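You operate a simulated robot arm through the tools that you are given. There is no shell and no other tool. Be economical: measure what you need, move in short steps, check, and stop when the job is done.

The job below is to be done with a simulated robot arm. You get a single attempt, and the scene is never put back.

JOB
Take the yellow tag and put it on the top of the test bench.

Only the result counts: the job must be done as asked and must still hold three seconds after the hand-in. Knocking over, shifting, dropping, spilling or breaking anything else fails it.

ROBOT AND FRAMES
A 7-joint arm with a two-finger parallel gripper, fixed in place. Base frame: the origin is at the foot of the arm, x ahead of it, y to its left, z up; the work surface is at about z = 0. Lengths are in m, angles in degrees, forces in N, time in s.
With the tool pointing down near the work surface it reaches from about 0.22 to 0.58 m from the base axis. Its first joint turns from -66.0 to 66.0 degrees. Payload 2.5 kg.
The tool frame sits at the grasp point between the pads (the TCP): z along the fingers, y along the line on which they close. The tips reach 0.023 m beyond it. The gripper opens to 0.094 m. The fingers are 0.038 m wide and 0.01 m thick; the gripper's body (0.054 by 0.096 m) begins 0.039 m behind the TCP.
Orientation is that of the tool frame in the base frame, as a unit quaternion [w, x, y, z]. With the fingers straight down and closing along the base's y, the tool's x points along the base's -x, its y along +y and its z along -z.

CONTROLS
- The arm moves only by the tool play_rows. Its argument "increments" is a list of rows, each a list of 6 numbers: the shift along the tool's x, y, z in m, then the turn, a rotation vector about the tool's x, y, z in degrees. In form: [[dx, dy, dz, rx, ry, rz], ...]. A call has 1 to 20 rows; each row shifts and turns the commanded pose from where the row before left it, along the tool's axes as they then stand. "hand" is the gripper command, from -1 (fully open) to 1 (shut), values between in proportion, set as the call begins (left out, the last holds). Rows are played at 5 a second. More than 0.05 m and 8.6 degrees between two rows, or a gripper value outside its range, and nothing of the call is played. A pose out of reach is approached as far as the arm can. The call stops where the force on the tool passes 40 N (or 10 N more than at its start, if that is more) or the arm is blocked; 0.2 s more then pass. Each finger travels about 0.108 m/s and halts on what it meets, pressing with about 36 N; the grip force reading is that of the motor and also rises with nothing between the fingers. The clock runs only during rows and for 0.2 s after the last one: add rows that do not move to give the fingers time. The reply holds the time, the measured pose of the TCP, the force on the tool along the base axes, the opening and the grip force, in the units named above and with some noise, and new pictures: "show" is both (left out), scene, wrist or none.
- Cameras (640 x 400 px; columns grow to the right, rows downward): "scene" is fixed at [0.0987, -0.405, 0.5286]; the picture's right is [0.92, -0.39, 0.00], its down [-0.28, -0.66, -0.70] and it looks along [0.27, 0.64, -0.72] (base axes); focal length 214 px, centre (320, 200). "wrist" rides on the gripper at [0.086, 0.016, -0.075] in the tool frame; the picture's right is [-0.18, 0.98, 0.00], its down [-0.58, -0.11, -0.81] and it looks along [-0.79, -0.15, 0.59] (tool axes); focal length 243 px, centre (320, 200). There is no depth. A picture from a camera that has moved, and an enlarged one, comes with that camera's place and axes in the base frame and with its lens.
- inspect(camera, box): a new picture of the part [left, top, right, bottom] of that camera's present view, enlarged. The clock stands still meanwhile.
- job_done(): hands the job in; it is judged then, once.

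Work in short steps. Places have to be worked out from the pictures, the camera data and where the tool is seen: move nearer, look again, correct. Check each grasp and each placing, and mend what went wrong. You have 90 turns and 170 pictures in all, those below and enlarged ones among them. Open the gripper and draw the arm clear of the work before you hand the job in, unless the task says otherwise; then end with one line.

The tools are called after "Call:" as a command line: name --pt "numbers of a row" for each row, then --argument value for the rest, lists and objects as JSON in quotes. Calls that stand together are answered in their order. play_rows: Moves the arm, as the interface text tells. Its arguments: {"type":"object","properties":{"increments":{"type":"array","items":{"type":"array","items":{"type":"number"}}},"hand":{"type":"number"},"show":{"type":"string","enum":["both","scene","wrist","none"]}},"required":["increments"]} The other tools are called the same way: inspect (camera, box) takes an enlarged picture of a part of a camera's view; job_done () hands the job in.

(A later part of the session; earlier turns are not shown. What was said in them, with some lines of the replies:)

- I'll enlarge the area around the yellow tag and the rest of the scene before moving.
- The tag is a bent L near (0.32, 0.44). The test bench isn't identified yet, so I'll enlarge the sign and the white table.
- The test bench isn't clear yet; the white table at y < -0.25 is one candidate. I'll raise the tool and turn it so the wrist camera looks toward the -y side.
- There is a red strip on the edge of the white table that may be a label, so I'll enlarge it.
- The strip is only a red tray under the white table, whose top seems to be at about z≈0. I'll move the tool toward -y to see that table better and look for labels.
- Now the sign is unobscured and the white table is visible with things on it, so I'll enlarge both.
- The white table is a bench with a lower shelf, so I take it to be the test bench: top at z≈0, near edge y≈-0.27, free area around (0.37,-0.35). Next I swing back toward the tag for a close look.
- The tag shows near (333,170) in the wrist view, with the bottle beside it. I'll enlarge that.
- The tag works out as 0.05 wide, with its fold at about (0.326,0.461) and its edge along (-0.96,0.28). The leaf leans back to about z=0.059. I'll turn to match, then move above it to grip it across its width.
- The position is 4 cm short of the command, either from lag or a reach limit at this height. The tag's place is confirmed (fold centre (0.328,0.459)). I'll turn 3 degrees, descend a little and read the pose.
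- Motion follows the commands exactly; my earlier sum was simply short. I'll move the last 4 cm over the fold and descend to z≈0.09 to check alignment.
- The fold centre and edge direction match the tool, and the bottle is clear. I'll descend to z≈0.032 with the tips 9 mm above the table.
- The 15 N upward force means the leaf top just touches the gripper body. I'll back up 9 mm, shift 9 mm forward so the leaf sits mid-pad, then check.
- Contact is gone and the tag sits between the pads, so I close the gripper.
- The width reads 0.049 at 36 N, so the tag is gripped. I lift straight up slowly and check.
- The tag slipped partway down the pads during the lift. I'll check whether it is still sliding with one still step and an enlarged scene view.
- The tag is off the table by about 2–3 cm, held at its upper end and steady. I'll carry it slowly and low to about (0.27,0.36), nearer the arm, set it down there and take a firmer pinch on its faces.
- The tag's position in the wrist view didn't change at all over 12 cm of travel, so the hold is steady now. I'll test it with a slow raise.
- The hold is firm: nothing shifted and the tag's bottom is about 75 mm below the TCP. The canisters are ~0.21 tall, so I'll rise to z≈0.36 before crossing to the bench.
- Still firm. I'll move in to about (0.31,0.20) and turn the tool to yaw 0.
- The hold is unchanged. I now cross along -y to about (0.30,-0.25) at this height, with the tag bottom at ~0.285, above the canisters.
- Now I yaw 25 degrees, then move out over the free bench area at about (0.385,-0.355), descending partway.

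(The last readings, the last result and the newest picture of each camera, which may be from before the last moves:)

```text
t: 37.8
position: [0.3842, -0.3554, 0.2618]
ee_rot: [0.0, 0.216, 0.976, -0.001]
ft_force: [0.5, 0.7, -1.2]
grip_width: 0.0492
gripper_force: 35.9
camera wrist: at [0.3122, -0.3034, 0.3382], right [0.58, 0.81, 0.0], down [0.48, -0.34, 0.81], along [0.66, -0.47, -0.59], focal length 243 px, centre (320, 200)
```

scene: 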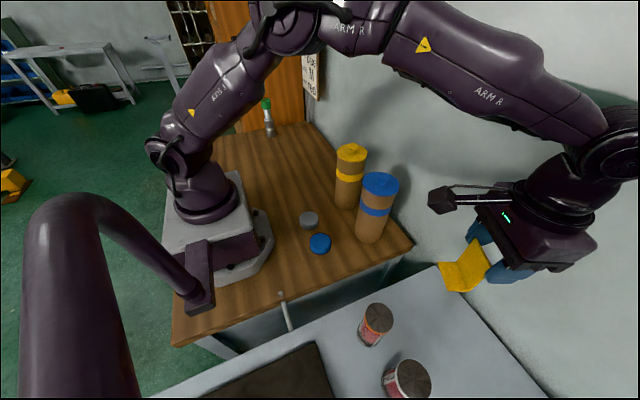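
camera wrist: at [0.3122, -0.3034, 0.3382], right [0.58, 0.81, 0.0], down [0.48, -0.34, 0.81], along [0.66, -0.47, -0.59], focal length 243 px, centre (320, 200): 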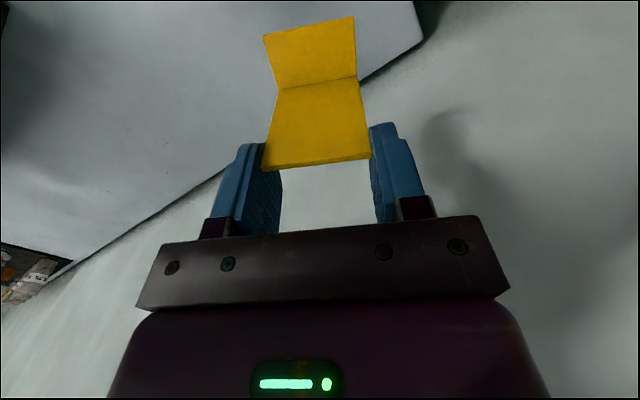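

The bench region under the tag is clear and all of the tag lies within the bench outline. I'll tilt 12 degrees about the tool's y to level the tag's base, shifting in 2 cm, and descend to z≈0.13.

Call:
play_rows --pt "0.01 0 0 0 4 0" --pt "0.01 0 0 0 4 0" --pt "0 0 0 0 4 0" --pt "-0.0031 0 0.0147 0 0 0" --pt "-0.0042 0 0.0196 0 0 0" --pt "-0.0042 0 0.0196 0 0 0" --pt "-0.0042 0 0.0196 0 0 0" --pt "-0.0042 0 0.0196 0 0 0" --pt "-0.0042 0 0.0196 0 0 0" --pt "-0.0031 0 0.0147 0 0 0" --pt "0 0 0 0 0 0"

Call:
inspect --camera "scene" --box '[360, 200, 560, 400]'

```text
t: 40.2
position: [0.3679, -0.3461, 0.1318]
ee_rot: [-0.102, 0.216, 0.971, 0.023]
ft_force: [-0.5, -0.1, -0.1]
grip_width: 0.0488
gripper_force: 36.1
camera wrist: at [0.3111, -0.3025, 0.2247], right [0.58, 0.81, -0.04], down [0.62, -0.41, 0.67], along [0.53, -0.41, -0.74], focal length 243 px, centre (320, 200)
```

scene: 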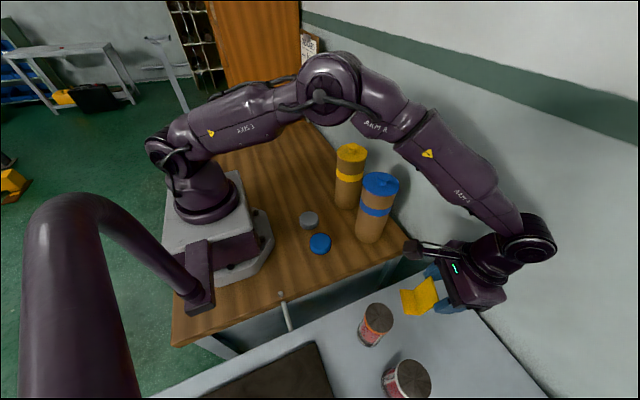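
wrist: 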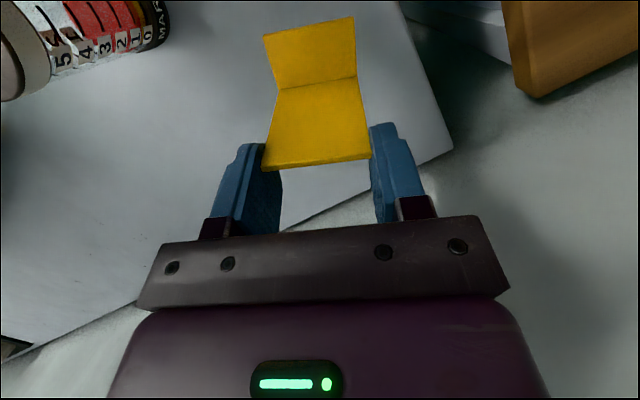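

```text
2.00 times, centred on (460, 300) of scene
camera zoom: at [0.0987, -0.405, 0.5286], right [0.92, -0.39, 0.0], down [-0.28, -0.66, -0.7], along [0.27, 0.64, -0.72], focal length 429 px, centre (40, 0)
```

zoom: 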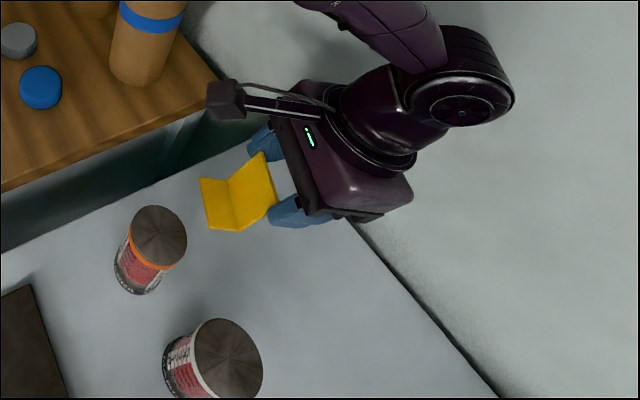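

The base now computes as level, about 0.068 above the bench, and clear of the jars. I'll lower 5 cm, then creep.

Call:
play_rows --pt "-0.0021 0 0.0098 0 0 0" --pt "-0.0031 0 0.0147 0 0 0" --pt "-0.0031 0 0.0147 0 0 0" --pt "-0.0021 0 0.0098 0 0 0" --pt "0 0 0 0 0 0"

Call:
inspect --camera "scene" --box '[360, 240, 500, 350]'

```text
t: 41.4
position: [0.3665, -0.3449, 0.0824]
ee_rot: [-0.103, 0.215, 0.971, 0.023]
ft_force: [-0.1, 0.0, -1.0]
grip_width: 0.0488
gripper_force: 36.0
camera wrist: at [0.3112, -0.3021, 0.1746], right [0.58, 0.81, -0.04], down [0.62, -0.41, 0.67], along [0.53, -0.41, -0.74], focal length 243 px, centre (320, 200)
```

scene: 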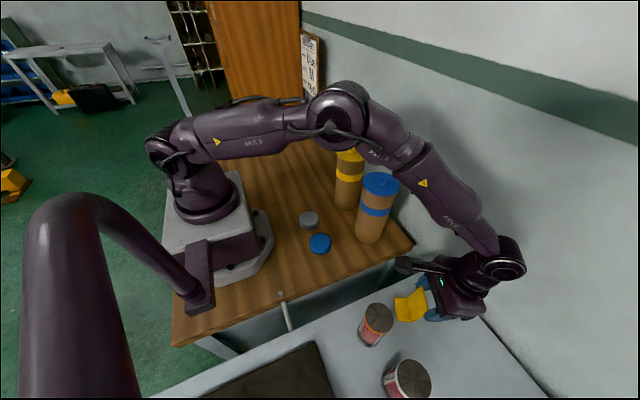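
wrist: 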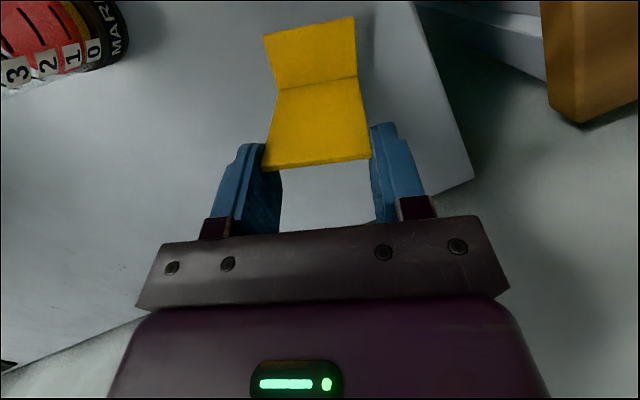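

```text
3.64 times, centred on (430, 295) of scene
camera zoom: at [0.0987, -0.405, 0.5286], right [0.92, -0.39, 0.0], down [-0.28, -0.66, -0.7], along [0.27, 0.64, -0.72], focal length 780 px, centre (-80, -146)
```

zoom: 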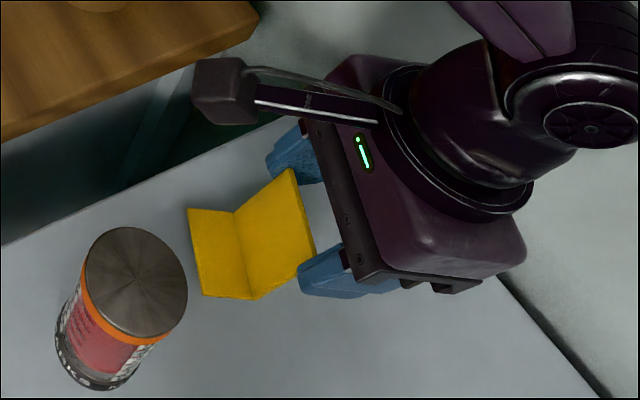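

About 1.5–2 cm remain. I'll lower in 4 mm rows and watch the force.

Call:
play_rows --pt "-0.0008 0 0.0039 0 0 0" --pt "-0.0008 0 0.0039 0 0 0" --pt "-0.0008 0 0.0039 0 0 0" --pt "0 0 0 0 0 0" --show "wrist"

```text
t: 42.4
position: [0.3685, -0.3467, 0.0725]
ee_rot: [-0.101, 0.215, 0.971, 0.02]
ft_force: [-4.1, 4.4, 27.3]
grip_width: 0.0489
gripper_force: 36.3
camera wrist: at [0.3108, -0.3022, 0.1649], right [0.58, 0.81, -0.04], down [0.62, -0.41, 0.67], along [0.53, -0.41, -0.74], focal length 243 px, centre (320, 200)
```

wrist: 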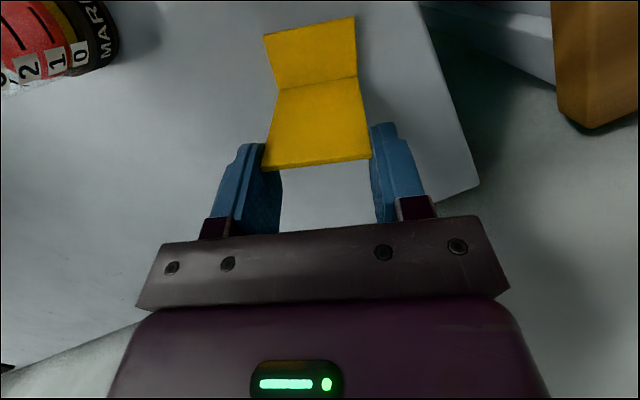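

Contact with the bench at 27 N, so the tag's base is down. I'll back up about 2 mm to relieve the press before opening.

Call:
play_rows --pt "0.0004 0 -0.0018 0 0 0" --pt "0 0 0 0 0 0" --show "none"

Call:
inspect --camera "scene" --box '[360, 240, 500, 350]'

```text
t: 43.0
position: [0.3666, -0.3476, 0.0721]
ee_rot: [-0.101, 0.215, 0.971, 0.021]
ft_force: [-0.2, -1.9, 19.7]
grip_width: 0.0492
gripper_force: 36.2
```

```text
3.64 times, centred on (430, 295) of scene
camera zoom: at [0.0987, -0.405, 0.5287], right [0.92, -0.39, 0.0], down [-0.28, -0.66, -0.7], along [0.27, 0.64, -0.72], focal length 780 px, centre (-80, -146)
```

zoom: 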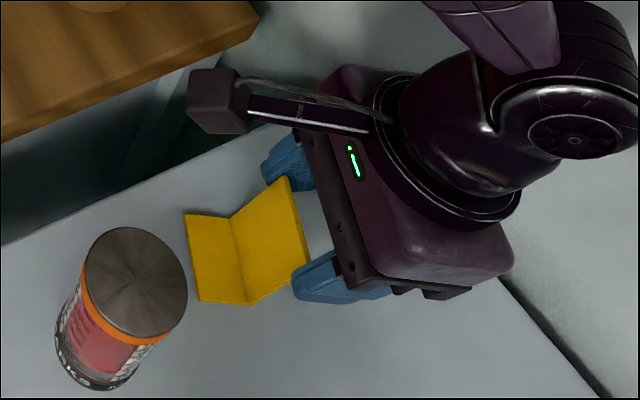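

There is still ~20 N, so I relieve another 3 mm.

Call:
play_rows --pt "0.0006 0 -0.0028 0 0 0" --pt "0 0 0 0 0 0" --show "none"

```text
t: 43.6
position: [0.3664, -0.3452, 0.0721]
ee_rot: [-0.104, 0.216, 0.971, 0.024]
ft_force: [1.3, 0.8, 1.7]
grip_width: 0.0487
gripper_force: 35.8
```

Force is near zero with the tag touching, so I open the gripper.

Call:
play_rows --pt "0 0 0 0 0 0" --pt "0 0 0 0 0 0" --pt "0 0 0 0 0 0" --pt "0 0 0 0 0 0" --hand -0.8

Call:
inspect --camera "scene" --box '[360, 240, 500, 350]'

```text
t: 44.6
position: [0.3663, -0.3453, 0.0753]
ee_rot: [-0.102, 0.215, 0.971, 0.022]
ft_force: [0.7, -0.2, 0.5]
grip_width: 0.0847
gripper_force: 0.1
camera wrist: at [0.3103, -0.3017, 0.1668], right [0.58, 0.81, -0.04], down [0.62, -0.41, 0.67], along [0.53, -0.41, -0.74], focal length 243 px, centre (320, 200)
```

scene: 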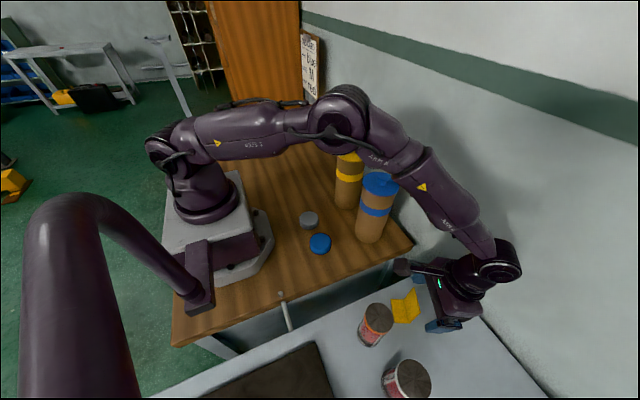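
wrist: 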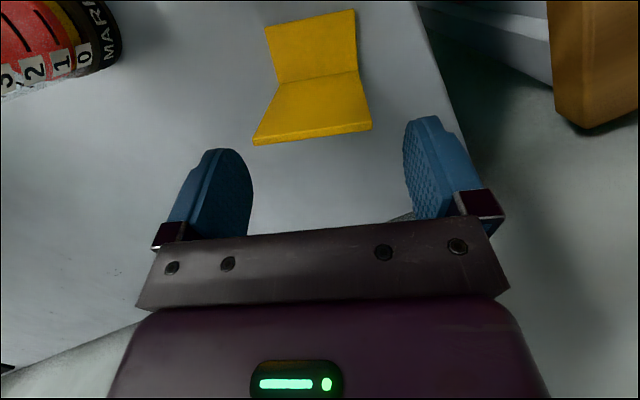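

```text
3.64 times, centred on (430, 295) of scene
camera zoom: at [0.0987, -0.405, 0.5286], right [0.92, -0.39, 0.0], down [-0.28, -0.66, -0.7], along [0.27, 0.64, -0.72], focal length 780 px, centre (-80, -146)
```

zoom: 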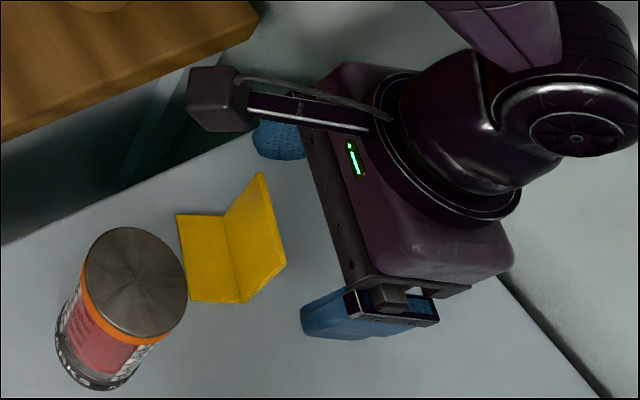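

The tag stands freely on the bench, released. I withdraw straight up.

Call:
play_rows --pt "0.0021 0 -0.0098 0 0 0" --pt "0.0042 0 -0.0196 0 0 0" --pt "0.0042 0 -0.0196 0 0 0" --pt "0.0042 0 -0.0196 0 0 0" --pt "0.0042 0 -0.0196 0 0 0" --pt "0.0042 0 -0.0196 0 0 0" --pt "0.0042 0 -0.0196 0 0 0" --pt "0.0042 0 -0.0196 0 0 0" --pt "0.0042 0 -0.0196 0 0 0" --pt "0.0042 0 -0.0196 0 0 0" --pt "0 0 0 0 -6 0" --pt "0 0 0 0 -6 0" --pt "0 0 0 0 0 0"

Call:
inspect --camera "scene" --box '[340, 240, 480, 350]'

```text
t: 47.4
position: [0.3663, -0.346, 0.2641]
ee_rot: [0.001, 0.216, 0.976, 0.0]
ft_force: [-0.3, 0.7, -0.5]
grip_width: 0.0848
gripper_force: 0.0
camera wrist: at [0.2944, -0.2949, 0.3401], right [0.58, 0.81, 0.0], down [0.48, -0.34, 0.81], along [0.66, -0.47, -0.59], focal length 243 px, centre (320, 200)
```

scene: 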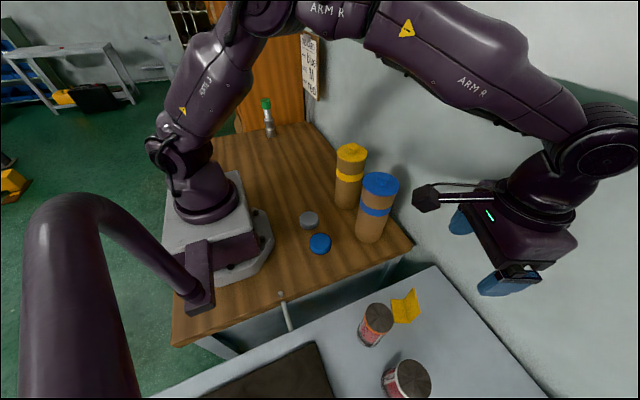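
wrist: 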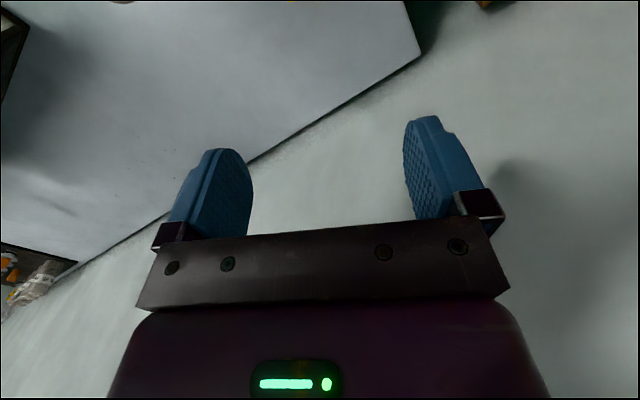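

```text
3.64 times, centred on (410, 295) of scene
camera zoom: at [0.0987, -0.405, 0.5286], right [0.92, -0.39, 0.0], down [-0.28, -0.66, -0.7], along [0.27, 0.64, -0.72], focal length 780 px, centre (-7, -146)
```

zoom: 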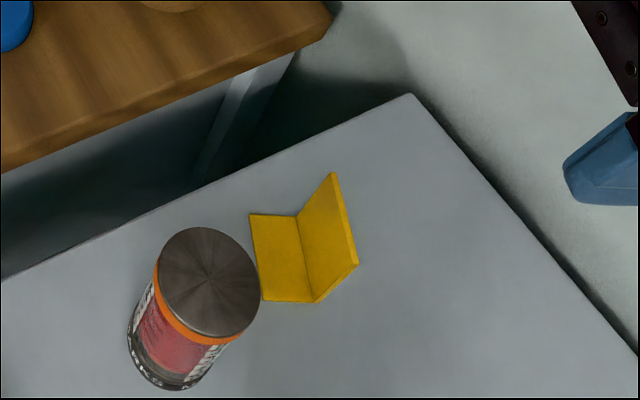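

The tag stands steadily on the bench top, everything else looks undisturbed, and the arm is clear with the gripper open. I hand in.

Call:
job_done

```text
The job is handed in.
```

The yellow tag is standing on top of the white bench, which I took to be the test bench because nothing in view was labelled as one; the gripper is open, the arm is clear, and nothing else looks disturbed.
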